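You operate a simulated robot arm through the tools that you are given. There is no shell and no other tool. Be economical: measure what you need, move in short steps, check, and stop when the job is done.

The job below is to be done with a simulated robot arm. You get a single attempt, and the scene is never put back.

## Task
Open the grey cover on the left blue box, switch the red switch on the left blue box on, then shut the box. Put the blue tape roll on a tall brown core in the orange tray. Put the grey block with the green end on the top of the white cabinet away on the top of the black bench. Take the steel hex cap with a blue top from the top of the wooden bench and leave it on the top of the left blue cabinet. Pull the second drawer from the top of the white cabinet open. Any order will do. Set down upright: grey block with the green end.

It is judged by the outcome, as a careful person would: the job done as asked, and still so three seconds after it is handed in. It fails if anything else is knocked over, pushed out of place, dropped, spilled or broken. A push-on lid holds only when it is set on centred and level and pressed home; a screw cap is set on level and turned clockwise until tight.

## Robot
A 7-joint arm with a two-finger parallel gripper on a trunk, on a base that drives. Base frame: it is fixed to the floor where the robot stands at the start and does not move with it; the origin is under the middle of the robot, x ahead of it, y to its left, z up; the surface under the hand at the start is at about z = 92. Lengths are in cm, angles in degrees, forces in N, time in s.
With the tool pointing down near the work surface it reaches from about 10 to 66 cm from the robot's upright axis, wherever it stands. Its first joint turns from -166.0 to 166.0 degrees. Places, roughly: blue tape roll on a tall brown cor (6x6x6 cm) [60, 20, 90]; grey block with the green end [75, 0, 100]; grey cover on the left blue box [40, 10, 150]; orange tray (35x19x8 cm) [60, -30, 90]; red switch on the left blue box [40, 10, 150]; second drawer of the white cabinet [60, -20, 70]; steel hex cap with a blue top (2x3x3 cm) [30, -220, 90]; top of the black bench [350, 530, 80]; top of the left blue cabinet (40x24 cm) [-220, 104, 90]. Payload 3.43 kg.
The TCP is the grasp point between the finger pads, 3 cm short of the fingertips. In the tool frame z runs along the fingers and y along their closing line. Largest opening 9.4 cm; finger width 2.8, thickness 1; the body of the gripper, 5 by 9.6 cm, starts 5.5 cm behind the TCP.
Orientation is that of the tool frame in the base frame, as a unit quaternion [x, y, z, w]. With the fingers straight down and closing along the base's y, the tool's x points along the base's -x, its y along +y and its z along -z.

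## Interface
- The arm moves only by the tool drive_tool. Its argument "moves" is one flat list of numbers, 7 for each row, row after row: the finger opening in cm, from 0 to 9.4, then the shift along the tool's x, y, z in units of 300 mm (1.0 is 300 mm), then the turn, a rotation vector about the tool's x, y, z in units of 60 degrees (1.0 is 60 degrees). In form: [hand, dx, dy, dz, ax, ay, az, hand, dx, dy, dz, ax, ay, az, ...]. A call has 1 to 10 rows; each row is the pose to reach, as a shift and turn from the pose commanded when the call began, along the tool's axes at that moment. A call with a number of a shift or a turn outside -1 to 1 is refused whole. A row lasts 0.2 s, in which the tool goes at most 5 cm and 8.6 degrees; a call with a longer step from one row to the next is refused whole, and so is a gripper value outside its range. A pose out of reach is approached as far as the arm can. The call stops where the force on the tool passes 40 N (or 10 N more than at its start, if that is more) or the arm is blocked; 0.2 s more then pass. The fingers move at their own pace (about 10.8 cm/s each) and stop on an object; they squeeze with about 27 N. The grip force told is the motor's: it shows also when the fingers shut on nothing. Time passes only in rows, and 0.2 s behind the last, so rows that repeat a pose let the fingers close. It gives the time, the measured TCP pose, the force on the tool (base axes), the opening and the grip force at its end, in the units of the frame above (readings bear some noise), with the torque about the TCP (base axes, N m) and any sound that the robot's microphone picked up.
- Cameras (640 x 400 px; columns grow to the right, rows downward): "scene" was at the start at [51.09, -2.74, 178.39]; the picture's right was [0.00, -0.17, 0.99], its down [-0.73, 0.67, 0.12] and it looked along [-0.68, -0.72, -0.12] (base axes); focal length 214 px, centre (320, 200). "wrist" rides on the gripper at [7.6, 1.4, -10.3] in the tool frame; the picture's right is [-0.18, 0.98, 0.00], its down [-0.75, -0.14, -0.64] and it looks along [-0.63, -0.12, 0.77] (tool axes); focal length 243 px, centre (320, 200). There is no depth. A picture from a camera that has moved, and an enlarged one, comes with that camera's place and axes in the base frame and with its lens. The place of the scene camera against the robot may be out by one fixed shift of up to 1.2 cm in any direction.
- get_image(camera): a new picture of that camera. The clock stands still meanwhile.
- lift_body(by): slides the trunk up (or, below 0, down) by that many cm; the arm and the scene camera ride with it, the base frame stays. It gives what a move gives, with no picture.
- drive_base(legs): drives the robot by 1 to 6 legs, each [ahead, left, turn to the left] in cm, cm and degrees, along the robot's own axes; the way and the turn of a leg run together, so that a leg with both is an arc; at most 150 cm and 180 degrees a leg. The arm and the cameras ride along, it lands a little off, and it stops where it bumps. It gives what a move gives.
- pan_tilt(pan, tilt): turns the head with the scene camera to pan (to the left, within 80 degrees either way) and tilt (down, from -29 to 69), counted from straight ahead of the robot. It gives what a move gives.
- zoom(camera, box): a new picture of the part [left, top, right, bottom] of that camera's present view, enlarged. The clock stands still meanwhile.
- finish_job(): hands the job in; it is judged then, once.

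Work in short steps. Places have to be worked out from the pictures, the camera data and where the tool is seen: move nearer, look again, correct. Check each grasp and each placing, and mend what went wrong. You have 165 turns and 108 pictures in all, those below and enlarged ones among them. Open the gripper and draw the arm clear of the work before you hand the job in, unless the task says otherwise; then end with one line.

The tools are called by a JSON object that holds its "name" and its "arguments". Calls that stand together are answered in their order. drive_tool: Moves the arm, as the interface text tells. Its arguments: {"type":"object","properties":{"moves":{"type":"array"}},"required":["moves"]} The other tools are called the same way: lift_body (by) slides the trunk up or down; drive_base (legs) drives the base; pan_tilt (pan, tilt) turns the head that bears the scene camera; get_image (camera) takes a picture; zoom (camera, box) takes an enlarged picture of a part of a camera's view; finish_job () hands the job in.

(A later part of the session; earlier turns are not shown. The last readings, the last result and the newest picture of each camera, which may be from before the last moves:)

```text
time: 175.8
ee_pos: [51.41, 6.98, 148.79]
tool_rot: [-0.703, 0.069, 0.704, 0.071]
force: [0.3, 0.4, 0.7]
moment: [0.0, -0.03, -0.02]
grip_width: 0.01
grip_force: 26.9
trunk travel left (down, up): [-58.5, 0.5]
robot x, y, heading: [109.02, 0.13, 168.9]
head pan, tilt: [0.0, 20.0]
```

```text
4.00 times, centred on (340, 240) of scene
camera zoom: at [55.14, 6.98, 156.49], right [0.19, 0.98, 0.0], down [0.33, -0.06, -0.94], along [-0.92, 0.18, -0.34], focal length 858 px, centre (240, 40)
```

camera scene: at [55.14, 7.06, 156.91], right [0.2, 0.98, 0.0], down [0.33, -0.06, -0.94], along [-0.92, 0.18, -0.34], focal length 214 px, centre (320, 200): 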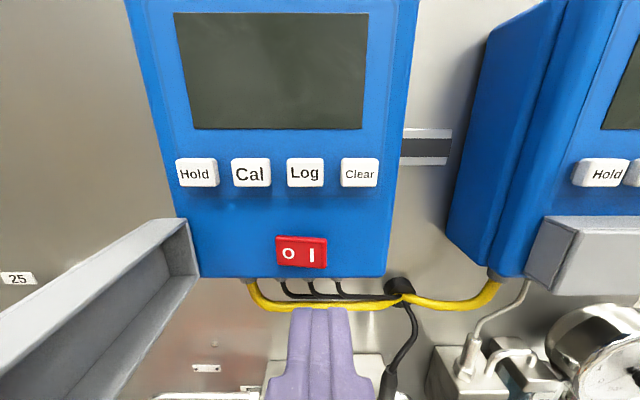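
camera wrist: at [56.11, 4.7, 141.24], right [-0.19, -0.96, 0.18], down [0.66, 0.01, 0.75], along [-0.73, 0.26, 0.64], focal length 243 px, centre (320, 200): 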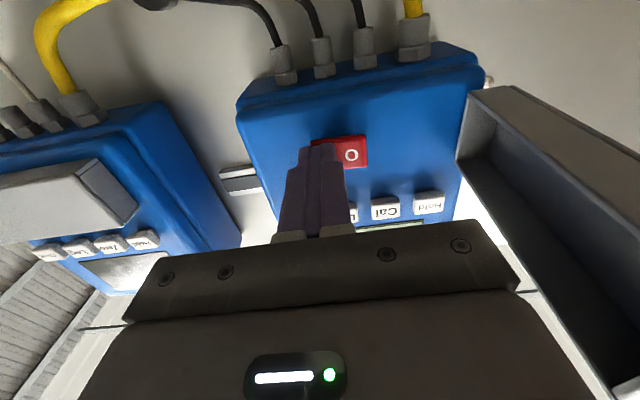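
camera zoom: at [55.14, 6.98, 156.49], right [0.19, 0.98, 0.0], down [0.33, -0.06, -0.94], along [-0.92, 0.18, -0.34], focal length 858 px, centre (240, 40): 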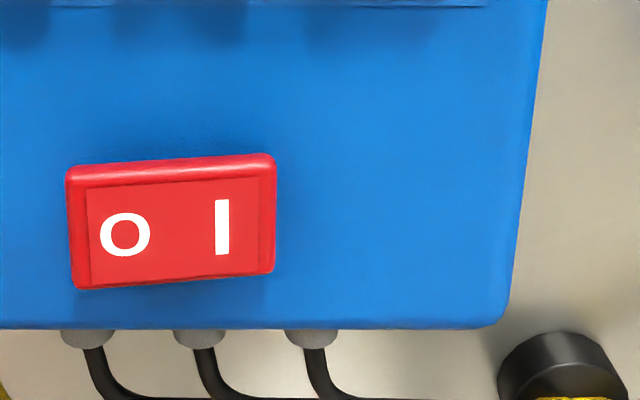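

The rocker has tipped: "I" side is in. Now to close the cover: I draw back, go round to the left of the open cover.

{"name": "drive_tool", "arguments": {"moves": [0, 0, 0, -0.15, 0, 0, 0, 0, 0, 0.01, -0.3, 0, 0, 0, 0, 0, 0.15, -0.31, 0, 0, 0, 0, 0, 0.3, -0.31, 0, 0, 0, 0, 0, 0.45, -0.31, 0, 0, 0, 0, 0, 0.6, -0.31, 0, 0, 0, 0, 0, 0.65, -0.25, 0, 0, 0]}}

{"name": "get_image", "arguments": {"camera": "scene"}}

```text
time: 177.4
ee_pos: [54.85, -13.52, 148.94]
tool_rot: [0.704, -0.069, -0.703, -0.07]
force: [-0.7, 0.7, -0.4]
moment: [0.0, -0.02, 0.03]
grip_width: 0.0
grip_force: 27.1
out of reach, approached as far as the arm can: row 2
trunk travel left (down, up): [-58.5, 0.5]
robot x, y, heading: [108.82, 0.3, 169.0]
head pan, tilt: [0.0, 20.0]
```

```text
43 pictures are left
camera scene: at [58.39, -13.42, 156.52], right [0.2, 0.98, 0.0], down [0.34, -0.06, -0.94], along [-0.92, 0.18, -0.34], focal length 214 px, centre (320, 200)
```

scene: 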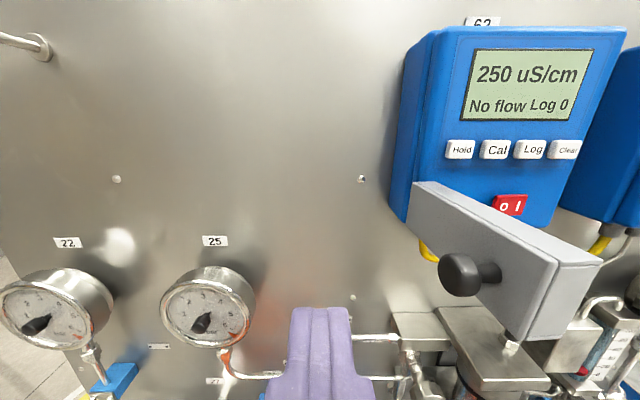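

The display lights up ("250 uS/cm"): it is on. I advance beside the knob and sweep it to the right.

{"name": "drive_tool", "arguments": {"moves": [0, 0, 0, 0.08, 0, 0, 0, 0, 0, 0, 0.16, 0, 0, 0, 0, 0, -0.08, 0.16, 0, 0, 0, 0, 0, -0.16, 0.16, 0, 0, 0, 0, 0, -0.22, 0.16, 0, 0, 0, 0, 0, -0.28, 0.16, 0, 0, 0, 0, 0, -0.34, 0.16, 0, 0, 0, 0, 0, -0.4, 0.16, 0, 0, 0]}}

{"name": "get_image", "arguments": {"camera": "scene"}}

```text
time: 179.2
ee_pos: [52.79, -0.63, 148.76]
tool_rot: [0.704, -0.068, -0.704, -0.069]
force: [0.0, 0.3, 0.0]
moment: [0.03, -0.02, 0.03]
grip_width: 0.0
grip_force: 26.3
trunk travel left (down, up): [-58.5, 0.5]
robot x, y, heading: [109.09, 0.02, 168.7]
head pan, tilt: [0.0, 20.0]
```

```text
42 pictures are left
camera scene: at [56.27, -0.7, 156.45], right [0.2, 0.98, 0.0], down [0.34, -0.07, -0.94], along [-0.92, 0.18, -0.34], focal length 214 px, centre (320, 200)
```

scene: 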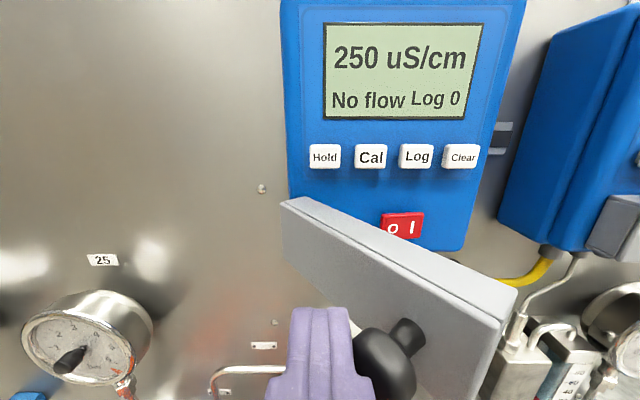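

It swings fine, now ~45°. I sweep 4 cm more, draw back, shift right, and push the cover's right part home.

{"name": "drive_tool", "arguments": {"moves": [0, 0, -0.05, 0, 0, 0, 0, 0, 0, -0.1, 0, 0, 0, 0, 0, 0, -0.133, 0, 0, 0, 0]}}

{"name": "drive_tool", "arguments": {"moves": [0, 0, 0.03, -0.05, 0, 0, 0, 0, 0, 0.03, -0.15, 0, 0, 0, 0, 0, -0.05, -0.19, 0, 0, 0]}}

{"name": "get_image", "arguments": {"camera": "scene"}}

```text
time: 180.1
ee_pos: [53.38, 3.03, 148.64]
tool_rot: [0.704, -0.068, -0.704, -0.07]
force: [1.4, 0.9, 0.1]
moment: [-0.01, -0.01, 0.02]
grip_width: 0.0
grip_force: 26.8
trunk travel left (down, up): [-58.5, 0.5]
robot x, y, heading: [109.18, 0.22, 168.6]
head pan, tilt: [0.0, 20.0]
```

```text
time: 180.8
ee_pos: [59.29, 3.63, 148.59]
tool_rot: [0.704, -0.068, -0.703, -0.069]
force: [-0.2, -0.5, -0.2]
moment: [-0.03, 0.0, 0.02]
grip_width: 0.0
grip_force: 26.9
trunk travel left (down, up): [-58.5, 0.5]
robot x, y, heading: [108.95, 0.66, 168.7]
head pan, tilt: [0.0, 20.0]
```

```text
41 pictures are left
camera scene: at [62.9, 3.66, 156.27], right [0.2, 0.98, 0.0], down [0.34, -0.07, -0.94], along [-0.92, 0.18, -0.34], focal length 214 px, centre (320, 200)
```

scene: 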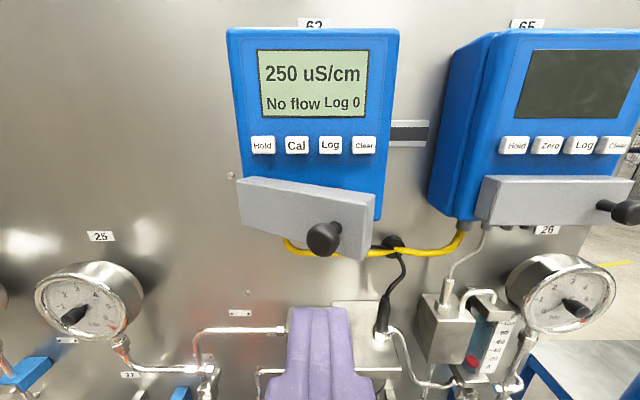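

Cover ~25° open. I push on the knob straight toward the panel until it is home.

{"name": "drive_tool", "arguments": {"moves": [0, -0.005, -0.06, 0, 0, 0, 0, 0, -0.005, -0.1, 0.05, 0, 0, 0, 0, -0.005, -0.107, 0.12, 0, 0, 0, 0, -0.005, -0.107, 0.19, 0, 0, 0, 0, -0.005, -0.107, 0.24, 0, 0, 0, 0, -0.005, -0.107, 0.26, 0, 0, 0, 0, -0.005, -0.107, 0.275, 0, 0, 0, 0, -0.005, -0.107, 0.29, 0, 0, 0]}}

{"name": "get_image", "arguments": {"camera": "wrist"}}

```text
time: 182.7
ee_pos: [51.68, 8.9, 148.81]
tool_rot: [0.704, -0.071, -0.703, -0.071]
force: [17.3, 16.3, -1.0]
moment: [0.02, -0.03, -0.2]
grip_width: 0.01
grip_force: 27.4
trunk travel left (down, up): [-58.5, 0.5]
robot x, y, heading: [109.14, 0.02, 168.6]
head pan, tilt: [0.0, 20.0]
```

```text
40 pictures are left
camera wrist: at [61.52, 5.45, 141.21], right [-0.2, -0.96, 0.18], down [0.66, 0.01, 0.75], along [-0.73, 0.27, 0.63], focal length 243 px, centre (320, 200)
```

wrist: 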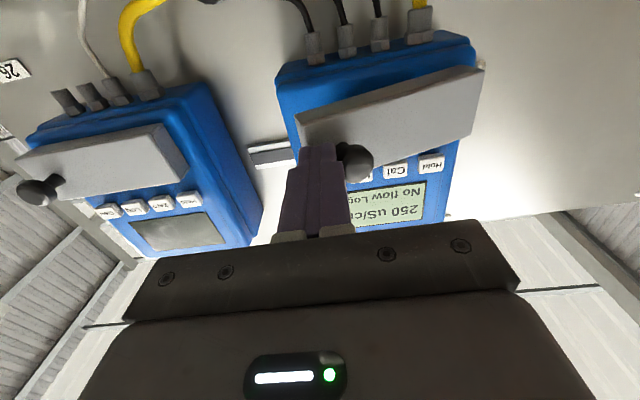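

The fingers sit on the face right of the knob, knob pressing sideways. I back off slightly, shift 1.5 cm right, and push on.

{"name": "drive_tool", "arguments": {"moves": [0, 0, 0, -0.03, 0, 0, 0, 0, 0, -0.045, -0.03, 0, 0, 0, 0, 0, -0.045, 0.0, 0, 0, 0, 0, 0, -0.045, 0.025, 0, 0, 0, 0, 0, -0.045, 0.045, 0, 0, 0, 0, 0, -0.045, 0.065, 0, 0, 0, 0, 0, -0.045, 0.08, 0, 0, 0]}}

{"name": "get_image", "arguments": {"camera": "wrist"}}

```text
time: 184.2
ee_pos: [49.55, 10.61, 148.8]
tool_rot: [0.704, -0.071, -0.704, -0.07]
force: [11.0, 16.4, -1.2]
moment: [-0.04, -0.04, -0.22]
grip_width: 0.01
grip_force: 26.7
trunk travel left (down, up): [-58.5, 0.5]
robot x, y, heading: [109.06, 0.18, 168.6]
head pan, tilt: [0.0, 20.0]
```

```text
39 pictures are left
camera wrist: at [59.34, 7.21, 141.15], right [-0.2, -0.96, 0.18], down [0.66, 0.01, 0.75], along [-0.73, 0.27, 0.63], focal length 243 px, centre (320, 200)
```

wrist: 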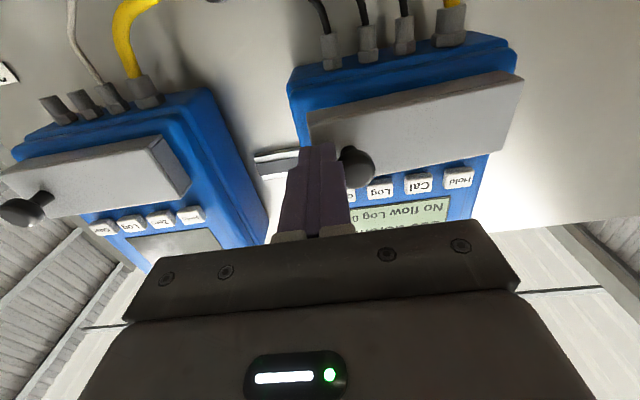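

Nearly closed. I back off and push straight on the knob's end.

{"name": "drive_tool", "arguments": {"moves": [0, 0, -0.01, -0.08, 0, 0, 0, 0, 0, -0.01, -0.2, 0, 0, 0, 0, 0, 0.055, -0.2, 0, 0, 0, 0, 0, 0.055, -0.1, 0, 0, 0, 0, 0, 0.055, -0.03, 0, 0, 0, 0, 0, 0.055, 0.0, 0, 0, 0, 0, 0, 0.055, 0.02, 0, 0, 0, 0, 0, 0.055, 0.04, 0, 0, 0, 0, 0, 0.055, 0.06, 0, 0, 0]}}

{"name": "get_image", "arguments": {"camera": "wrist"}}

```text
time: 185.6
ee_pos: [50.3, 8.47, 148.82]
tool_rot: [0.706, -0.07, -0.701, -0.071]
force: [26.0, -3.9, 7.3]
moment: [0.03, 0.29, -0.16]
grip_width: 0.0
grip_force: 27.5
trunk travel left (down, up): [-58.5, 0.5]
robot x, y, heading: [109.12, -0.26, 168.6]
head pan, tilt: [0.0, 20.0]
stopped in row 6: the force on the tool passed its limit at 48 N (the readings are from after the stop); the commanded pose is now the measured one
```

```text
38 pictures are left
camera wrist: at [60.17, 4.92, 141.12], right [-0.2, -0.96, 0.18], down [0.65, 0.01, 0.76], along [-0.73, 0.27, 0.63], focal length 243 px, centre (320, 200)
```

wrist: 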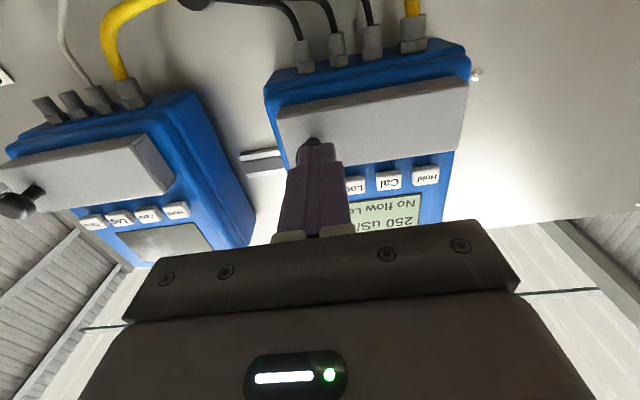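

Firm stop at 48 N: home. I draw back and check.

{"name": "drive_tool", "arguments": {"moves": [0, 0, 0, -0.15, 0, 0, 0, 0, 0, 0, -0.3, 0, 0, 0]}}

{"name": "get_image", "arguments": {"camera": "scene"}}

```text
time: 186.2
ee_pos: [58.49, 6.59, 148.59]
tool_rot: [0.708, -0.069, -0.7, -0.07]
force: [0.2, -0.5, -0.2]
moment: [0.02, 0.04, 0.0]
grip_width: 0.0
grip_force: 27.2
trunk travel left (down, up): [-58.5, 0.5]
robot x, y, heading: [109.21, 0.22, 168.5]
head pan, tilt: [0.0, 20.0]
```

```text
37 pictures are left
camera scene: at [61.99, 6.7, 156.32], right [0.2, 0.98, 0.0], down [0.34, -0.07, -0.94], along [-0.92, 0.19, -0.35], focal length 214 px, centre (320, 200)
```

scene: 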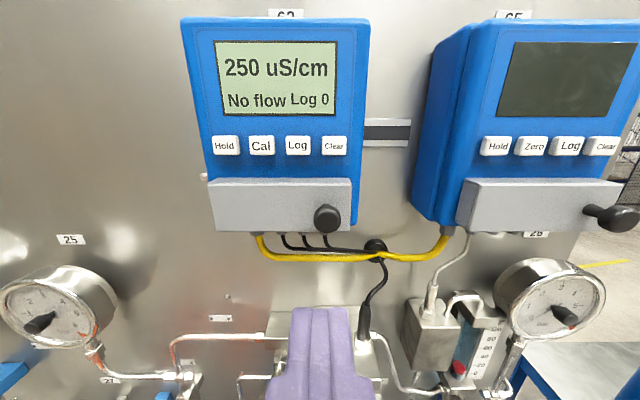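

Box shut and display on. Now the drawer: I drive back 45 cm and 20 cm to the left, lower the trunk, and look.

{"name": "drive_base", "arguments": {"legs": [[-48, 0, 0], [0, 18, 0]]}}

{"name": "lift_body", "arguments": {"by": -40}}

{"name": "get_image", "arguments": {"camera": "scene"}}

```text
time: 190.2
ee_pos: [102.08, -20.7, 148.53]
tool_rot: [0.708, -0.068, -0.699, -0.07]
force: [-0.4, -0.9, 0.2]
moment: [0.01, 0.0, -0.02]
grip_width: 0.0
grip_force: 27.0
trunk travel left (down, up): [-58.5, 0.5]
robot x, y, heading: [153.17, -27.34, 168.8]
head pan, tilt: [0.0, 20.0]
```

```text
time: 194.1
ee_pos: [102.12, -20.66, 108.54]
tool_rot: [0.708, -0.069, -0.699, -0.07]
force: [-0.2, -0.2, 0.2]
moment: [0.04, 0.02, -0.02]
grip_width: 0.01
grip_force: 26.7
trunk travel left (down, up): [-18.5, 40.5]
robot x, y, heading: [152.75, -27.16, 169.1]
head pan, tilt: [0.0, 20.0]
```

```text
36 pictures are left
camera scene: at [105.67, -20.59, 116.27], right [0.19, 0.98, 0.0], down [0.35, -0.07, -0.94], along [-0.92, 0.18, -0.35], focal length 214 px, centre (320, 200)
```

scene: 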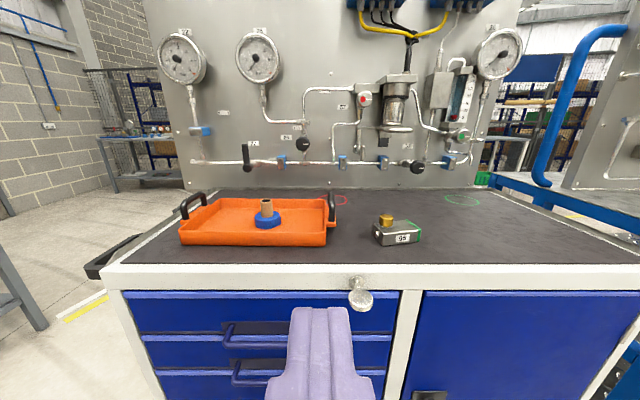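

I lower further and look again, moving the tool a bit aside to unblock the view.

{"name": "lift_body", "arguments": {"by": -18}}

{"name": "drive_tool", "arguments": {"moves": [9.4, 0.05, -0.1, 0, 0, 0, 0, 9.4, 0.1, -0.2, 0, 0, 0, 0, 9.4, 0.2, -0.3, 0, 0, 0, 0]}}

{"name": "get_image", "arguments": {"camera": "scene"}}

```text
time: 196.1
ee_pos: [102.26, -20.6, 90.6]
tool_rot: [0.708, -0.067, -0.699, -0.069]
force: [0.6, -0.2, 0.1]
moment: [0.01, 0.0, -0.01]
grip_width: 0.0
grip_force: 26.4
trunk travel left (down, up): [-0.5, 58.5]
robot x, y, heading: [152.99, -27.18, 168.8]
head pan, tilt: [0.0, 20.0]
```

```text
time: 196.8
ee_pos: [103.81, -11.85, 84.5]
tool_rot: [0.707, -0.069, -0.7, -0.07]
force: [-0.5, 0.5, -0.6]
moment: [-0.01, -0.05, -0.03]
grip_width: 9.39
grip_force: 0.1
trunk travel left (down, up): [-0.5, 58.5]
robot x, y, heading: [152.97, -27.22, 169.1]
head pan, tilt: [0.0, 20.0]
```

```text
35 pictures are left
camera scene: at [107.48, -11.82, 92.22], right [0.19, 0.98, 0.0], down [0.35, -0.07, -0.94], along [-0.92, 0.18, -0.35], focal length 214 px, centre (320, 200)
```

scene: 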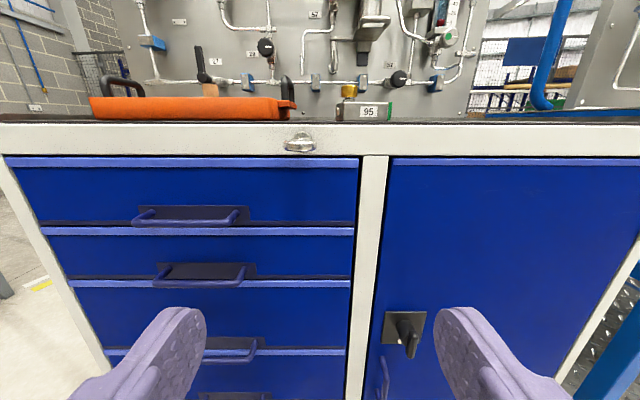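

Second drawer's handle bar: ≈[76.5,-26.5,67.3], horizontal. I roll the tool 90° so the fingers close vertically, moving down and left toward it.

{"name": "drive_tool", "arguments": {"moves": [5, 0.07, 0.09, 0, 0, 0, 0.14, 5, 0.14, 0.18, 0, 0, 0, 0.28, 5, 0.21, 0.27, 0, 0, 0, 0.42, 5, 0.28, 0.36, 0, 0, 0, 0.56, 5, 0.35, 0.45, 0, 0, 0, 0.7, 5, 0.42, 0.54, 0, 0, 0, 0.84, 5, 0.5, 0.62, 0, 0, 0, 0.98, 5, 0.54, 0.64, 0, 0, 0, 1.0]}}

```text
time: 198.7
ee_pos: [100.23, -30.59, 68.36]
tool_rot: [-0.578, 0.414, 0.641, -0.288]
force: [0.4, -0.1, -0.5]
moment: [0.01, 0.01, -0.03]
grip_width: 4.98
grip_force: 0.1
trunk travel left (down, up): [-0.5, 58.5]
robot x, y, heading: [152.58, -27.04, 168.8]
head pan, tilt: [0.0, 20.0]
```

Reachable. I finish the roll and look with both cameras.

{"name": "drive_tool", "arguments": {"moves": [5, 0, 0, 0, 0, 0, 0.13, 5, 0, 0, 0, 0, 0, 0.26, 5, 0, 0, 0, 0, 0, 0.39, 5, 0, 0, 0, 0, 0, 0.5, 5, 0, 0, 0, 0, 0, 0.5]}}

{"name": "get_image", "arguments": {"camera": "scene"}}

{"name": "get_image", "arguments": {"camera": "wrist"}}

```text
time: 199.8
ee_pos: [100.39, -30.69, 68.42]
tool_rot: [-0.452, 0.549, 0.543, -0.446]
force: [0.4, 0.0, 0.5]
moment: [0.01, -0.03, -0.03]
grip_width: 4.99
grip_force: 0.1
trunk travel left (down, up): [-0.5, 58.5]
robot x, y, heading: [152.8, -26.81, 169.0]
head pan, tilt: [0.0, 20.0]
```

```text
34 pictures are left
camera scene: at [105.54, -22.91, 68.27], right [0.01, 0.0, -1.0], down [0.15, -0.99, 0.0], along [-0.99, -0.15, -0.01], focal length 214 px, centre (320, 200)
```

scene: 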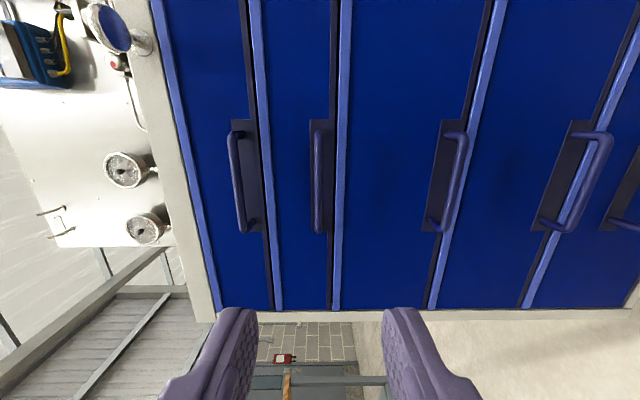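

```text
33 pictures are left
camera wrist: at [108.99, -40.05, 69.74], right [0.02, 0.18, 0.98], down [0.78, 0.61, -0.13], along [-0.63, 0.77, -0.13], focal length 243 px, centre (320, 200)
```

wrist: 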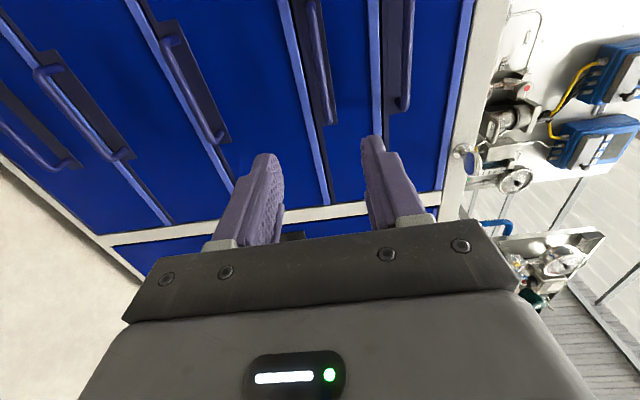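

The second bar is at z≈68.1, x≈76.9, right in line with the tool. I advance 20 cm with the fingers around it.

{"name": "drive_tool", "arguments": {"moves": [5, 0, -0.01, 0.14, 0, 0, 0, 5, 0, -0.01, 0.29, 0, 0, 0, 5, 0, -0.01, 0.44, 0, 0, 0, 5, 0, -0.01, 0.57, 0, 0, 0, 5, 0, -0.01, 0.66, 0, 0, 0]}}

{"name": "get_image", "arguments": {"camera": "wrist"}}

```text
time: 201.1
ee_pos: [80.67, -26.96, 67.92]
tool_rot: [-0.452, 0.549, 0.544, -0.445]
force: [-0.1, -0.2, -0.1]
moment: [0.02, 0.02, 0.01]
grip_width: 5.0
grip_force: 0.1
trunk travel left (down, up): [-0.5, 58.5]
robot x, y, heading: [152.93, -26.92, 169.1]
head pan, tilt: [0.0, 20.0]
```

```text
32 pictures are left
camera wrist: at [89.37, -36.44, 69.32], right [0.02, 0.18, 0.98], down [0.78, 0.61, -0.13], along [-0.63, 0.77, -0.13], focal length 243 px, centre (320, 200)
```

wrist: 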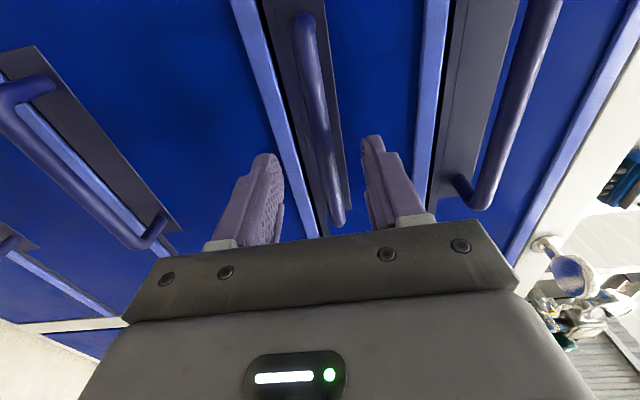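

The bar lies between the fingers. I advance 2.2 cm and close.

{"name": "drive_tool", "arguments": {"moves": [5, 0, 0, 0.04, 0, 0, 0, 5, 0, 0, 0.075, 0, 0, 0, 0, 0, 0, 0.075, 0, 0, 0, 0, 0, 0, 0.075, 0, 0, 0, 0, 0, 0, 0.075, 0, 0, 0]}}

{"name": "get_image", "arguments": {"camera": "wrist"}}

```text
time: 202.2
ee_pos: [78.8, -26.44, 68.2]
tool_rot: [-0.45, 0.548, 0.545, -0.447]
force: [-3.6, -1.8, 25.0]
moment: [-0.27, 0.31, 0.05]
grip_width: 1.14
grip_force: 45.3
trunk travel left (down, up): [-0.5, 58.5]
robot x, y, heading: [153.08, -27.02, 169.2]
head pan, tilt: [0.0, 20.0]
```

```text
31 pictures are left
camera wrist: at [87.3, -35.86, 69.56], right [0.03, 0.18, 0.98], down [0.78, 0.61, -0.14], along [-0.63, 0.77, -0.12], focal length 243 px, centre (320, 200)
```

wrist: 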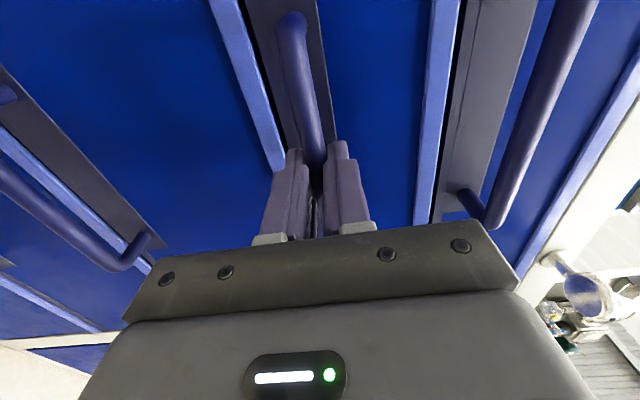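

Gripped on the bar (1.14 cm). I pull back along the drawer direction.

{"name": "drive_tool", "arguments": {"moves": [0, 0, 0.015, -0.03, 0, 0, 0, 0, 0, 0.015, -0.08, 0, 0, 0, 0, 0, 0.015, -0.14, 0, 0, 0, 0, 0, 0.015, -0.2, 0, 0, 0, 0, 0, 0.015, -0.27, 0, 0, 0, 0, 0, 0.015, -0.34, 0, 0, 0, 0, 0, 0.015, -0.41, 0, 0, 0]}}

{"name": "get_image", "arguments": {"camera": "wrist"}}

```text
time: 203.8
ee_pos: [90.96, -28.72, 68.2]
tool_rot: [-0.453, 0.549, 0.543, -0.444]
force: [0.5, -2.8, -3.6]
moment: [-0.45, -0.03, 1.1]
grip_width: 1.18
grip_force: 44.7
trunk travel left (down, up): [-0.5, 58.5]
robot x, y, heading: [152.58, -26.94, 168.7]
head pan, tilt: [0.0, 20.0]
```

```text
30 pictures are left
camera wrist: at [99.42, -38.22, 69.66], right [0.02, 0.18, 0.98], down [0.78, 0.61, -0.13], along [-0.63, 0.77, -0.13], focal length 243 px, centre (320, 200)
```

wrist: 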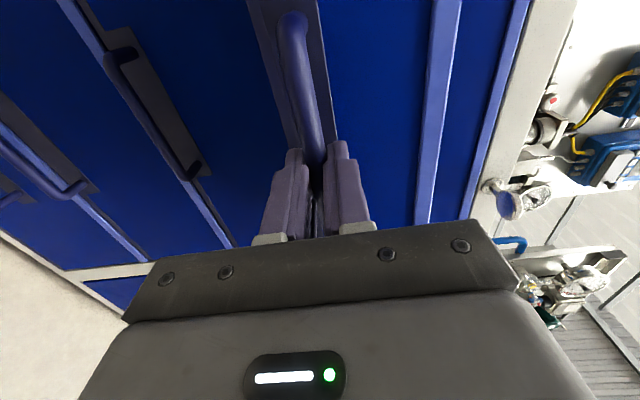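

The drawer came out ~12 cm. I pull 6 cm more, then let go.

{"name": "drive_tool", "arguments": {"moves": [0, 0, 0, -0.07, 0, 0, 0, 0, 0, 0, -0.14, 0, 0, 0, 0, 0, 0, -0.2, 0, 0, 0, 0, 0, 0, -0.2, 0, 0, 0]}}

{"name": "drive_tool", "arguments": {"moves": [3, 0, 0, 0, 0, 0, 0, 5, 0, 0, 0, 0, 0, 0, 5, 0, 0, -0.1, 0, 0, 0, 5, 0, 0, -0.25, 0, 0, 0]}}

{"name": "get_image", "arguments": {"camera": "wrist"}}

```text
time: 204.8
ee_pos: [96.64, -29.87, 68.16]
tool_rot: [-0.453, 0.549, 0.544, -0.444]
force: [0.9, -2.7, -26.5]
moment: [-0.66, -0.13, 0.56]
grip_width: 1.2
grip_force: 45.0
trunk travel left (down, up): [-0.5, 58.5]
robot x, y, heading: [152.82, -27.25, 168.9]
head pan, tilt: [0.0, 20.0]
```

```text
time: 205.8
ee_pos: [104.3, -31.35, 68.56]
tool_rot: [-0.452, 0.55, 0.543, -0.446]
force: [-0.5, -0.7, -0.1]
moment: [0.0, -0.02, -0.02]
grip_width: 4.99
grip_force: 0.1
trunk travel left (down, up): [-0.5, 58.5]
robot x, y, heading: [152.76, -26.97, 168.9]
head pan, tilt: [0.0, 20.0]
```

```text
29 pictures are left
camera wrist: at [112.8, -40.81, 69.91], right [0.03, 0.18, 0.98], down [0.78, 0.61, -0.13], along [-0.63, 0.77, -0.12], focal length 243 px, centre (320, 200)
```

wrist: 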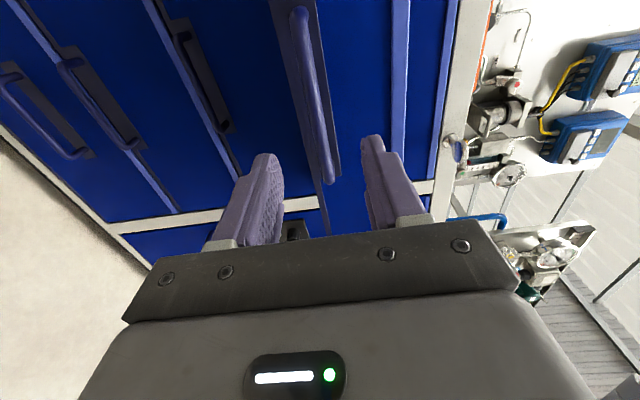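

Drawer is open ~18 cm and released. I drive back, raise, and turn the tool back to pointing down.

{"name": "drive_base", "arguments": {"legs": [[-30, 0, 0]]}}

{"name": "lift_body", "arguments": {"by": 40}}

{"name": "drive_tool", "arguments": {"moves": [6, 0, 0, 0, 0, 0, -0.14, 6, 0, 0, 0, 0, 0, -0.28, 6, 0, 0, 0, 0, 0, -0.42, 6, 0, 0, 0, 0, 0, -0.56, 6, 0, 0, 0, 0, 0, -0.7, 6, 0, 0, 0, 0, 0, -0.84, 6, 0, 0, 0, 0, 0, -0.98, 6, 0, 0, 0, 0, 0, -1.0]}}

{"name": "drive_tool", "arguments": {"moves": [6, 0, 0, 0, 0, 0, -0.13, 6, 0, 0, 0, 0, 0, -0.26, 6, 0, 0, 0, 0, 0, -0.39, 6, 0, 0, 0, 0, 0, -0.5, 6, 0, 0, 0, 0, 0, -0.5]}}

{"name": "drive_tool", "arguments": {"moves": [6, 0, 0, 0, 0, 0.14, 0, 6, 0, 0, 0, 0, 0.28, 0, 6, 0, 0, 0, 0, 0.42, 0, 6, 0, 0, 0, 0, 0.56, 0, 6, 0, 0, 0, 0, 0.7, 0, 6, 0, 0, 0, 0, 0.84, 0, 6, 0, 0, 0, 0, 0.98, 0, 6, 0, 0, 0, 0, 1.0, 0]}}

```text
time: 207.9
ee_pos: [133.37, -37.33, 68.48]
tool_rot: [-0.453, 0.547, 0.543, -0.447]
force: [-0.5, 0.1, -0.5]
moment: [-0.02, -0.02, 0.01]
grip_width: 5.0
grip_force: 0.0
trunk travel left (down, up): [-0.5, 58.5]
robot x, y, heading: [182.2, -32.72, 169.3]
head pan, tilt: [0.0, 20.0]
```

```text
time: 211.7
ee_pos: [133.4, -37.42, 108.56]
tool_rot: [-0.454, 0.547, 0.543, -0.447]
force: [0.4, -0.1, 0.5]
moment: [-0.02, -0.02, -0.01]
grip_width: 4.99
grip_force: 0.1
trunk travel left (down, up): [-40.5, 18.5]
robot x, y, heading: [182.37, -33.07, 169.0]
head pan, tilt: [0.0, 20.0]
```

```text
time: 212.5
ee_pos: [133.33, -37.4, 108.37]
tool_rot: [-0.552, 0.453, 0.614, -0.337]
force: [-17.5, 0.3, -16.9]
moment: [-0.67, 1.86, 0.78]
grip_width: 6.01
grip_force: 0.0
trunk travel left (down, up): [-40.5, 18.5]
robot x, y, heading: [182.11, -32.52, 169.1]
head pan, tilt: [0.0, 20.0]
stopped in row 3: the force on the tool passed its limit at 141 N (the readings are from after the stop); the commanded pose is now the measured one
```

```text
time: 212.8
ee_pos: [133.41, -37.47, 108.29]
tool_rot: [-0.554, 0.45, 0.615, -0.335]
force: [-15.3, 3.2, -16.2]
moment: [-0.67, 1.77, 1.0]
grip_width: 6.03
grip_force: 0.2
trunk travel left (down, up): [-40.5, 18.5]
robot x, y, heading: [182.51, -32.5, 169.3]
head pan, tilt: [0.0, 20.0]
stopped in row 1: the force on the tool passed its limit at 81 N (the readings are from after the stop); the commanded pose is now the measured one
```

```text
time: 214.6
ee_pos: [133.31, -37.49, 108.37]
tool_rot: [0.788, -0.221, -0.255, 0.514]
force: [0.4, 0.6, 0.4]
moment: [0.01, -0.03, 0.01]
grip_width: 5.97
grip_force: 0.0
trunk travel left (down, up): [-40.5, 18.5]
robot x, y, heading: [182.13, -32.68, 169.3]
head pan, tilt: [0.0, 20.0]
```

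Something resisted the roll—probably the hand against the robot itself. I look before going on.

{"name": "get_image", "arguments": {"camera": "scene"}}

{"name": "get_image", "arguments": {"camera": "wrist"}}

```text
28 pictures are left
camera scene: at [129.73, -29.31, 110.85], right [0.09, 0.37, -0.92], down [0.94, -0.34, -0.05], along [-0.33, -0.87, -0.38], focal length 214 px, centre (320, 200)
```

scene: 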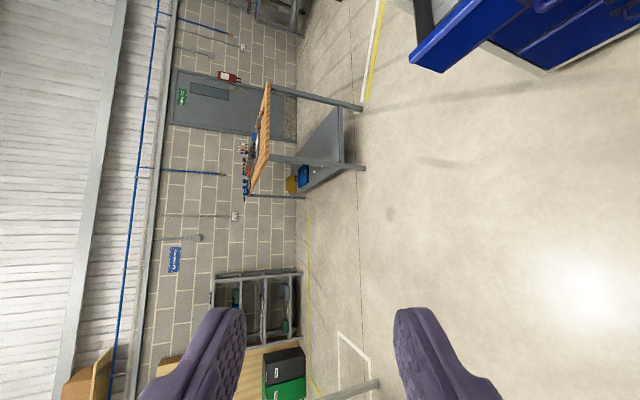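

```text
27 pictures are left
camera wrist: at [145.63, -35.45, 111.7], right [-0.23, -0.25, 0.94], down [-0.16, 0.96, 0.22], along [-0.96, -0.1, -0.26], focal length 243 px, centre (320, 200)
```

wrist: 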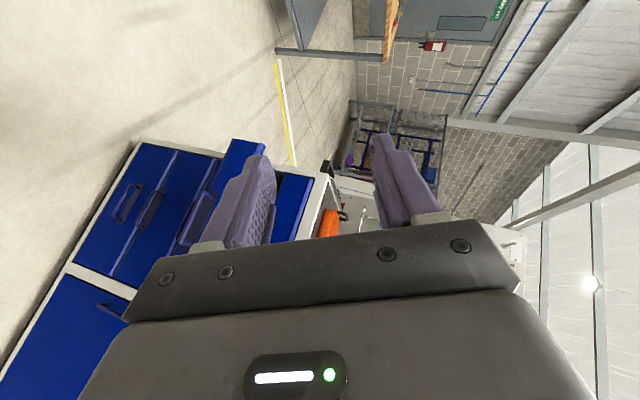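

Nothing is near, so it was the hand against the robot's own arm. I extend the tool away a little and turn it back in two halves.

{"name": "drive_tool", "arguments": {"moves": [6, -0.12, 0, 0.065, 0, 0, 0, 6, -0.238, 0.003, 0.13, 0, 0, 0, 6, -0.238, 0.003, 0.13, 0.11, 0.042, -0.029, 6, -0.238, 0.003, 0.13, 0.22, 0.084, -0.059, 6, -0.238, 0.003, 0.13, 0.33, 0.126, -0.088, 6, -0.238, 0.003, 0.13, 0.44, 0.168, -0.118, 6, -0.238, 0.003, 0.13, 0.55, 0.209, -0.147]}}

{"name": "drive_tool", "arguments": {"moves": [6, 0, 0, 0, 0.11, 0.042, -0.029, 6, 0, 0, 0, 0.22, 0.084, -0.059, 6, 0, 0, 0, 0.33, 0.126, -0.088, 6, 0, 0, 0, 0.44, 0.168, -0.118, 6, 0, 0, 0, 0.55, 0.209, -0.147]}}

```text
time: 216.2
ee_pos: [125.38, -35.84, 108.41]
tool_rot: [0.939, -0.168, -0.134, 0.268]
force: [0.5, -1.7, -0.2]
moment: [-0.02, -0.03, 0.0]
grip_width: 6.0
grip_force: 0.0
trunk travel left (down, up): [-40.5, 18.5]
robot x, y, heading: [181.98, -33.11, 169.1]
head pan, tilt: [0.0, 20.0]
```

```text
time: 217.4
ee_pos: [125.41, -35.88, 108.33]
tool_rot: [0.995, -0.098, 0.001, -0.003]
force: [0.9, 0.2, -0.3]
moment: [0.0, -0.01, -0.01]
grip_width: 6.01
grip_force: 0.1
trunk travel left (down, up): [-40.5, 18.5]
robot x, y, heading: [182.3, -33.17, 169.2]
head pan, tilt: [0.0, 20.0]
```

Tool is down again. I raise the trunk and drive to about [120,-5] for the block.

{"name": "lift_body", "arguments": {"by": 18}}

{"name": "drive_base", "arguments": {"legs": [[0, -16, 0], [64, 0, 0]]}}

{"name": "get_image", "arguments": {"camera": "wrist"}}

{"name": "get_image", "arguments": {"camera": "scene"}}

```text
time: 219.4
ee_pos: [125.34, -35.84, 126.24]
tool_rot: [0.995, -0.099, 0.001, -0.001]
force: [-0.4, 0.4, -0.2]
moment: [0.0, 0.02, -0.03]
grip_width: 6.01
grip_force: 0.1
trunk travel left (down, up): [-58.5, 0.5]
robot x, y, heading: [182.03, -32.78, 169.0]
head pan, tilt: [0.0, 20.0]
```

```text
time: 223.9
ee_pos: [65.29, -8.76, 126.33]
tool_rot: [0.995, -0.095, 0.001, -0.001]
force: [-0.1, -0.3, 0.5]
moment: [0.0, -0.05, -0.03]
grip_width: 6.0
grip_force: 0.0
trunk travel left (down, up): [-58.5, 0.5]
robot x, y, heading: [122.06, -5.91, 169.7]
head pan, tilt: [0.0, 20.0]
```

```text
26 pictures are left
camera wrist: at [72.54, -11.63, 136.45], right [-0.37, -0.93, 0.0], down [-0.71, 0.28, 0.64], along [-0.6, 0.24, -0.77], focal length 243 px, centre (320, 200)
```

wrist: 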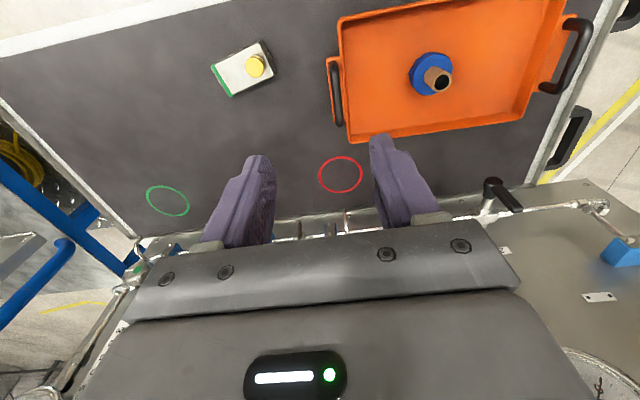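

```text
25 pictures are left
camera scene: at [57.69, -6.54, 129.88], right [0.19, 0.98, 0.0], down [0.92, -0.18, 0.34], along [0.34, -0.06, -0.94], focal length 214 px, centre (320, 200)
```

scene: 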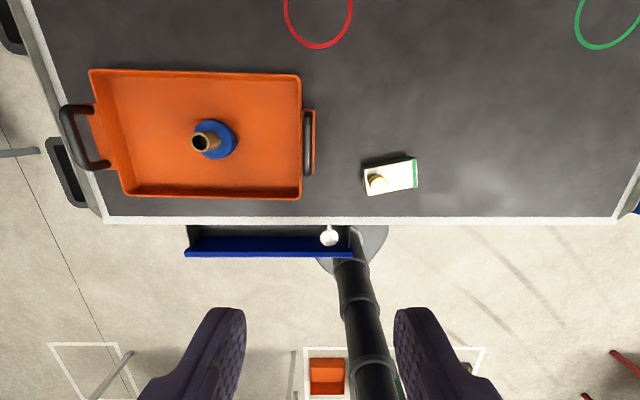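

Block ≈ centre [68.9,2.2], long axis along y (8.3 cm), 4.8 wide, knob at its −y end. I roll the tool 76° to grip it across its width, off the knob, and move above.

{"name": "drive_tool", "arguments": {"moves": [9.4, 0.01, -0.1, 0, 0, 0, 0.14, 9.4, 0.02, -0.2, 0, 0, 0, 0.28, 9.4, 0.03, -0.3, 0, 0, 0, 0.42, 9.4, 0.038, -0.4, 0, 0, 0, 0.56, 9.4, 0.038, -0.431, 0, 0, 0, 0.7, 9.4, 0.038, -0.431, 0, 0, 0, 0.84, 9.4, 0.038, -0.431, 0, 0, 0, 0.98]}}

{"name": "drive_tool", "arguments": {"moves": [9.4, 0, 0, 0, 0, 0, 0.14, 9.4, 0, 0, 0, 0, 0, 0.28, 9.4, 0, 0, 0.1, 0, 0, 0.28, 9.4, 0, 0, 0.25, 0, 0, 0.28, 9.4, 0, 0, 0.4, 0, 0, 0.28]}}

{"name": "get_image", "arguments": {"camera": "wrist"}}

{"name": "get_image", "arguments": {"camera": "scene"}}

```text
time: 225.6
ee_pos: [68.82, 3.66, 126.35]
tool_rot: [0.895, -0.446, -0.001, -0.001]
force: [0.0, -0.2, 0.2]
moment: [-0.01, 0.02, 0.0]
grip_width: 9.36
grip_force: 0.1
out of reach, approached as far as the arm can: row 6, 7
trunk travel left (down, up): [-58.5, 0.5]
robot x, y, heading: [121.6, -5.41, 169.6]
head pan, tilt: [0.0, 20.0]
```

```text
time: 226.8
ee_pos: [69.4, 5.34, 118.33]
tool_rot: [0.867, -0.497, -0.022, 0.019]
force: [1.4, -1.3, 0.1]
moment: [0.06, 0.05, 0.0]
grip_width: 9.41
grip_force: 0.1
out of reach, approached as far as the arm can: row 1, 2, 3, 4, 5
trunk travel left (down, up): [-58.5, 0.5]
robot x, y, heading: [122.16, -5.45, 169.7]
head pan, tilt: [0.0, 20.0]
```

```text
24 pictures are left
camera wrist: at [72.64, -1.87, 128.45], right [-0.94, -0.34, 0.06], down [-0.22, 0.73, 0.65], along [-0.26, 0.6, -0.76], focal length 243 px, centre (320, 200)
```

wrist: 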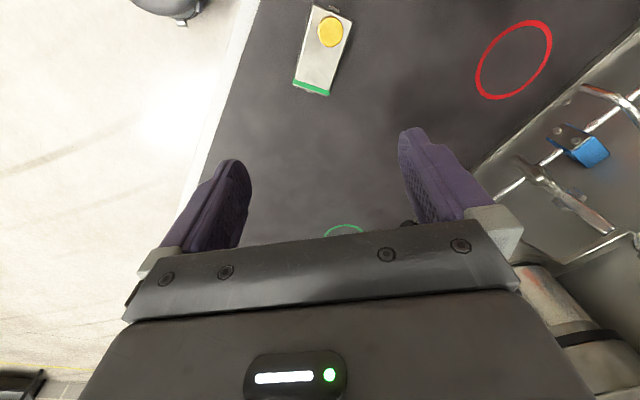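

```text
23 pictures are left
camera scene: at [65.7, 12.83, 122.12], right [0.86, 0.51, -0.06], down [0.49, -0.81, 0.32], along [0.12, -0.31, -0.94], focal length 214 px, centre (320, 200)
```

scene: 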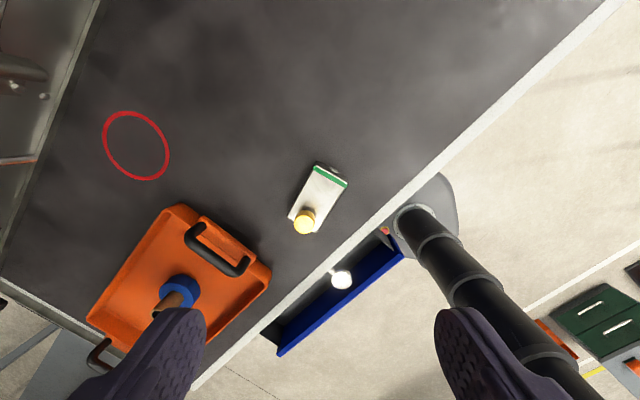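

The roll stops at a wrist limit at ~60°. I try the other way round (total −153°), with the head tilted to 69 so it stays above the knob.

{"name": "pan_tilt", "arguments": {"pan": 0, "tilt": 60}}

{"name": "drive_tool", "arguments": {"moves": [9.4, 0, 0, -0.05, 0.004, 0.005, -0.129, 9.4, 0, 0, -0.1, 0.008, 0.011, -0.257, 9.4, 0, 0, -0.1, 0.012, 0.016, -0.386, 9.4, 0, 0, -0.1, 0.015, 0.021, -0.514, 9.4, 0, 0, -0.1, 0.019, 0.026, -0.643, 9.4, 0, 0, -0.1, 0.023, 0.032, -0.771, 9.4, 0, 0, -0.1, 0.027, 0.037, -0.9]}}

{"name": "drive_tool", "arguments": {"moves": [9.4, 0, 0, 0, 0, 0, -0.13, 9.4, 0, 0, 0, 0, 0, -0.26, 9.4, 0, 0, 0, 0, 0, -0.39, 9.4, 0, 0, 0, 0, 0, -0.52, 9.4, 0, 0, 0, 0, 0, -0.65, 9.4, 0, 0, 0, 0, 0, -0.78, 9.4, 0, 0, 0, 0, 0, -0.85]}}

{"name": "drive_tool", "arguments": {"moves": [9.4, 0, 0, 0, 0, 0, -0.13, 9.4, 0, 0, 0, 0, 0, -0.26, 9.4, 0, 0, 0, 0, 0, -0.39, 9.4, 0, 0, 0, 0, 0, -0.52, 9.4, 0, 0, 0, 0, 0, -0.65, 9.4, 0, 0, 0, 0, 0, -0.75]}}

```text
time: 227.8
ee_pos: [69.39, 5.62, 118.41]
tool_rot: [0.867, -0.498, -0.022, 0.019]
force: [0.3, -0.8, -0.6]
moment: [-0.01, 0.0, 0.01]
grip_width: 9.39
grip_force: 0.0
trunk travel left (down, up): [-58.5, 0.5]
robot x, y, heading: [121.84, -5.52, 169.7]
head pan, tilt: [0.0, 60.0]
```

```text
time: 229.4
ee_pos: [69.6, 5.64, 121.33]
tool_rot: [0.999, -0.048, -0.004, 0.006]
force: [-0.3, -0.2, -0.4]
moment: [-0.02, -0.03, -0.01]
grip_width: 9.41
grip_force: 0.1
trunk travel left (down, up): [-58.5, 0.5]
robot x, y, heading: [121.91, -5.41, 169.9]
head pan, tilt: [0.0, 60.0]
```

```text
time: 231.0
ee_pos: [69.52, 5.54, 121.39]
tool_rot: [0.922, 0.387, -0.007, 0.003]
force: [-0.4, 0.2, 0.1]
moment: [-0.02, 0.0, 0.0]
grip_width: 9.4
grip_force: 0.0
trunk travel left (down, up): [-58.5, 0.5]
robot x, y, heading: [122.1, -5.5, 169.8]
head pan, tilt: [0.0, 60.0]
```

```text
time: 232.4
ee_pos: [69.67, 5.58, 121.33]
tool_rot: [0.704, 0.71, -0.007, 0.0]
force: [-0.7, 1.1, 0.1]
moment: [-0.02, 0.01, -0.05]
grip_width: 9.4
grip_force: 0.1
trunk travel left (down, up): [-58.5, 0.5]
robot x, y, heading: [122.02, -5.23, 169.4]
head pan, tilt: [0.0, 60.0]
```

That way works; tool is across the block. Look with the wrist camera.

{"name": "get_image", "arguments": {"camera": "wrist"}}

```text
22 pictures are left
camera wrist: at [71.14, 13.31, 131.42], right [0.98, -0.17, -0.01], down [-0.13, -0.75, 0.65], along [-0.12, -0.64, -0.76], focal length 243 px, centre (320, 200)
```

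wrist: 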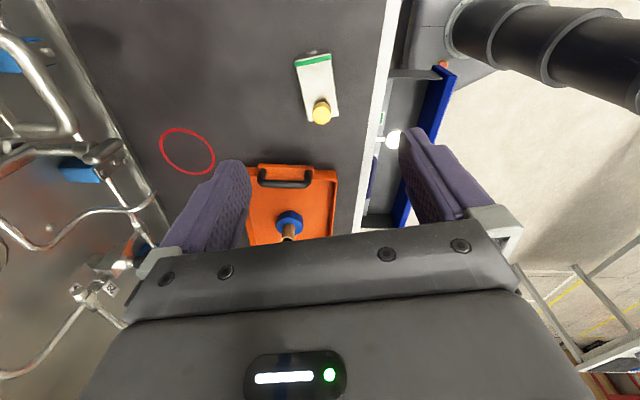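

Block top z≈95, spans y −0.7..6.9, x 66.4–71.1. I move to [68.8,4.0] and descend to z≈99.

{"name": "pan_tilt", "arguments": {"pan": 0, "tilt": 69}}

{"name": "drive_tool", "arguments": {"moves": [9.4, -0.03, -0.015, 0.1, 0, 0, 0, 9.4, -0.053, -0.028, 0.25, 0, 0, 0, 9.4, -0.053, -0.028, 0.4, 0, 0, 0, 9.4, -0.053, -0.028, 0.55, 0, 0, 0, 9.4, -0.053, -0.028, 0.67, 0, 0, 0, 9.4, -0.053, -0.028, 0.74, 0, 0, 0]}}

{"name": "get_image", "arguments": {"camera": "wrist"}}

```text
time: 233.1
ee_pos: [69.65, 5.53, 121.33]
tool_rot: [0.704, 0.71, -0.007, 0.0]
force: [0.0, -0.3, 0.0]
moment: [0.01, 0.0, 0.0]
grip_width: 9.41
grip_force: 0.0
trunk travel left (down, up): [-58.5, 0.5]
robot x, y, heading: [122.0, -5.27, 169.7]
head pan, tilt: [0.0, 68.8]
```

```text
time: 234.5
ee_pos: [68.62, 3.72, 99.18]
tool_rot: [0.704, 0.71, -0.007, 0.001]
force: [-0.4, 0.9, -0.3]
moment: [0.01, 0.01, 0.0]
grip_width: 9.42
grip_force: 0.0
trunk travel left (down, up): [-58.5, 0.5]
robot x, y, heading: [122.14, -5.61, 169.7]
head pan, tilt: [0.0, 68.8]
```

```text
21 pictures are left
camera wrist: at [70.09, 11.45, 109.23], right [0.98, -0.18, -0.01], down [-0.13, -0.75, 0.65], along [-0.12, -0.64, -0.76], focal length 243 px, centre (320, 200)
```

wrist: 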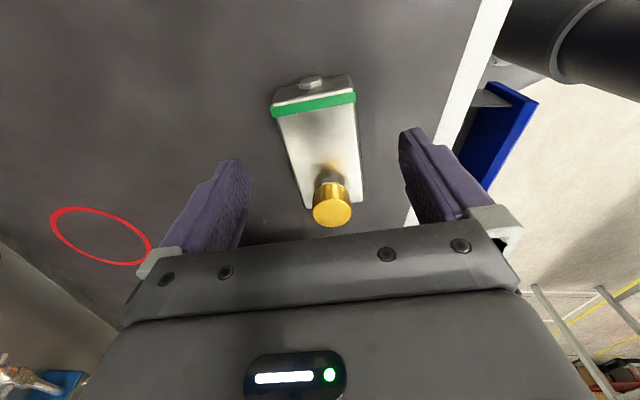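

Well aligned. I go down 3.5 cm and close on the block.

{"name": "drive_tool", "arguments": {"moves": [9.4, -0.01, 0.007, 0.04, 0, 0, 0, 9.4, -0.01, 0.007, 0.08, 0, 0, 0, 9.4, -0.01, 0.007, 0.117, 0, 0, 0, 5, -0.01, 0.007, 0.117, 0, 0, 0, 0, -0.01, 0.007, 0.117, 0, 0, 0, 0, -0.01, 0.007, 0.117, 0, 0, 0, 0, -0.01, 0.007, 0.117, 0, 0, 0]}}

{"name": "drive_tool", "arguments": {"moves": [0, 0, 0, -0.05, 0, 0, 0, 0, 0, 0, -0.15, 0, 0, 0, 0, 0, 0, -0.3, 0, 0, 0, 0, 0, 0, -0.45, 0, 0, 0, 0, 0, 0, -0.6, 0, 0, 0]}}

{"name": "get_image", "arguments": {"camera": "wrist"}}

```text
time: 236.1
ee_pos: [68.63, 3.46, 95.58]
tool_rot: [0.705, 0.709, -0.007, -0.001]
force: [-2.4, 0.6, 1.4]
moment: [0.31, -0.16, 0.2]
grip_width: 5.0
grip_force: 27.2
trunk travel left (down, up): [-58.5, 0.5]
robot x, y, heading: [122.27, -4.94, 169.6]
head pan, tilt: [0.0, 68.8]
```

```text
time: 237.3
ee_pos: [68.85, 3.32, 113.7]
tool_rot: [0.704, 0.71, -0.007, 0.002]
force: [0.6, -0.2, -9.0]
moment: [0.11, 0.0, 0.01]
grip_width: 4.97
grip_force: 26.6
trunk travel left (down, up): [-58.5, 0.5]
robot x, y, heading: [122.39, -5.07, 169.8]
head pan, tilt: [0.0, 68.8]
```

```text
20 pictures are left
camera wrist: at [70.39, 11.04, 123.87], right [0.98, -0.18, -0.01], down [-0.13, -0.75, 0.65], along [-0.12, -0.64, -0.76], focal length 243 px, centre (320, 200)
```

wrist: 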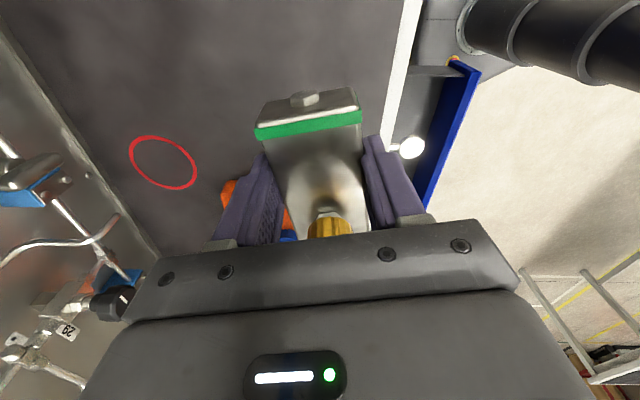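

Block is held level (≈0.9 kg). I back away 70 cm, turn to face +y, and look ahead for the black bench.

{"name": "drive_base", "arguments": {"legs": [[-70, 0, 0], [0, 0, -80]]}}

{"name": "pan_tilt", "arguments": {"pan": -70, "tilt": 0}}

{"name": "get_image", "arguments": {"camera": "scene"}}

```text
time: 244.5
ee_pos: [187.89, 36.71, 113.68]
tool_rot: [0.994, 0.11, -0.005, -0.003]
force: [0.3, 0.6, -7.6]
moment: [-0.03, -0.09, 0.0]
grip_width: 4.98
grip_force: 27.3
trunk travel left (down, up): [-58.5, 0.5]
robot x, y, heading: [190.58, -17.37, 91.9]
head pan, tilt: [0.0, 68.8]
```

```text
time: 245.9
ee_pos: [187.8, 36.69, 113.83]
tool_rot: [0.994, 0.11, -0.006, -0.004]
force: [1.5, -0.7, -9.3]
moment: [-0.01, -0.05, -0.04]
grip_width: 4.97
grip_force: 26.8
trunk travel left (down, up): [-58.5, 0.5]
robot x, y, heading: [190.6, -17.51, 91.5]
head pan, tilt: [-70.0, 0.0]
```

```text
19 pictures are left
camera scene: at [175.39, 43.23, 123.78], right [-0.06, 0.33, 0.94], down [0.98, 0.22, -0.01], along [-0.21, 0.92, -0.33], focal length 214 px, centre (320, 200)
```

scene: 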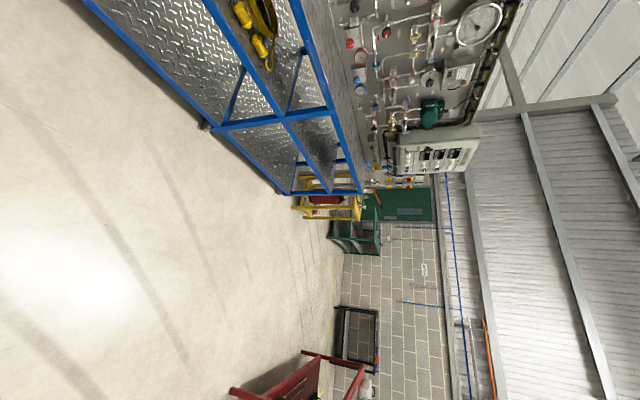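

The way along +y is clear at x≈190 (red table from x≈294). I drive 330 cm ahead and look again.

{"name": "drive_base", "arguments": {"legs": [[150, 0, 0], [150, 0, -1.5], [30, 0, 0]]}}

{"name": "get_image", "arguments": {"camera": "scene"}}

```text
time: 262.2
ee_pos: [179.92, 370.55, 113.77]
tool_rot: [0.995, 0.097, -0.005, -0.003]
force: [-0.8, 0.1, -8.6]
moment: [-0.02, -0.07, 0.02]
grip_width: 4.97
grip_force: 26.5
trunk travel left (down, up): [-58.5, 0.5]
robot x, y, heading: [181.28, 316.45, 90.1]
head pan, tilt: [-70.0, 0.0]
```

```text
18 pictures are left
camera scene: at [167.63, 377.41, 123.74], right [-0.05, 0.33, 0.94], down [0.98, 0.19, -0.01], along [-0.19, 0.92, -0.33], focal length 214 px, centre (320, 200)
```

scene: 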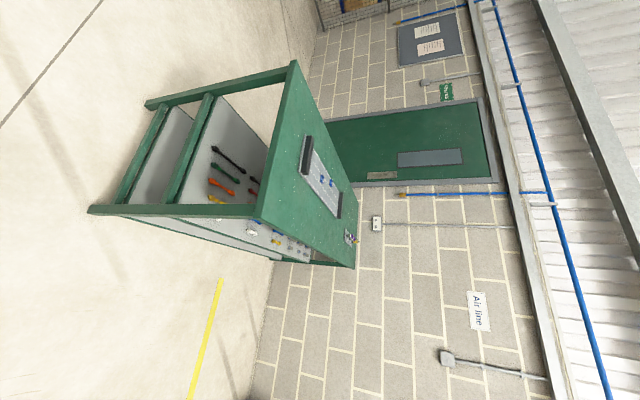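

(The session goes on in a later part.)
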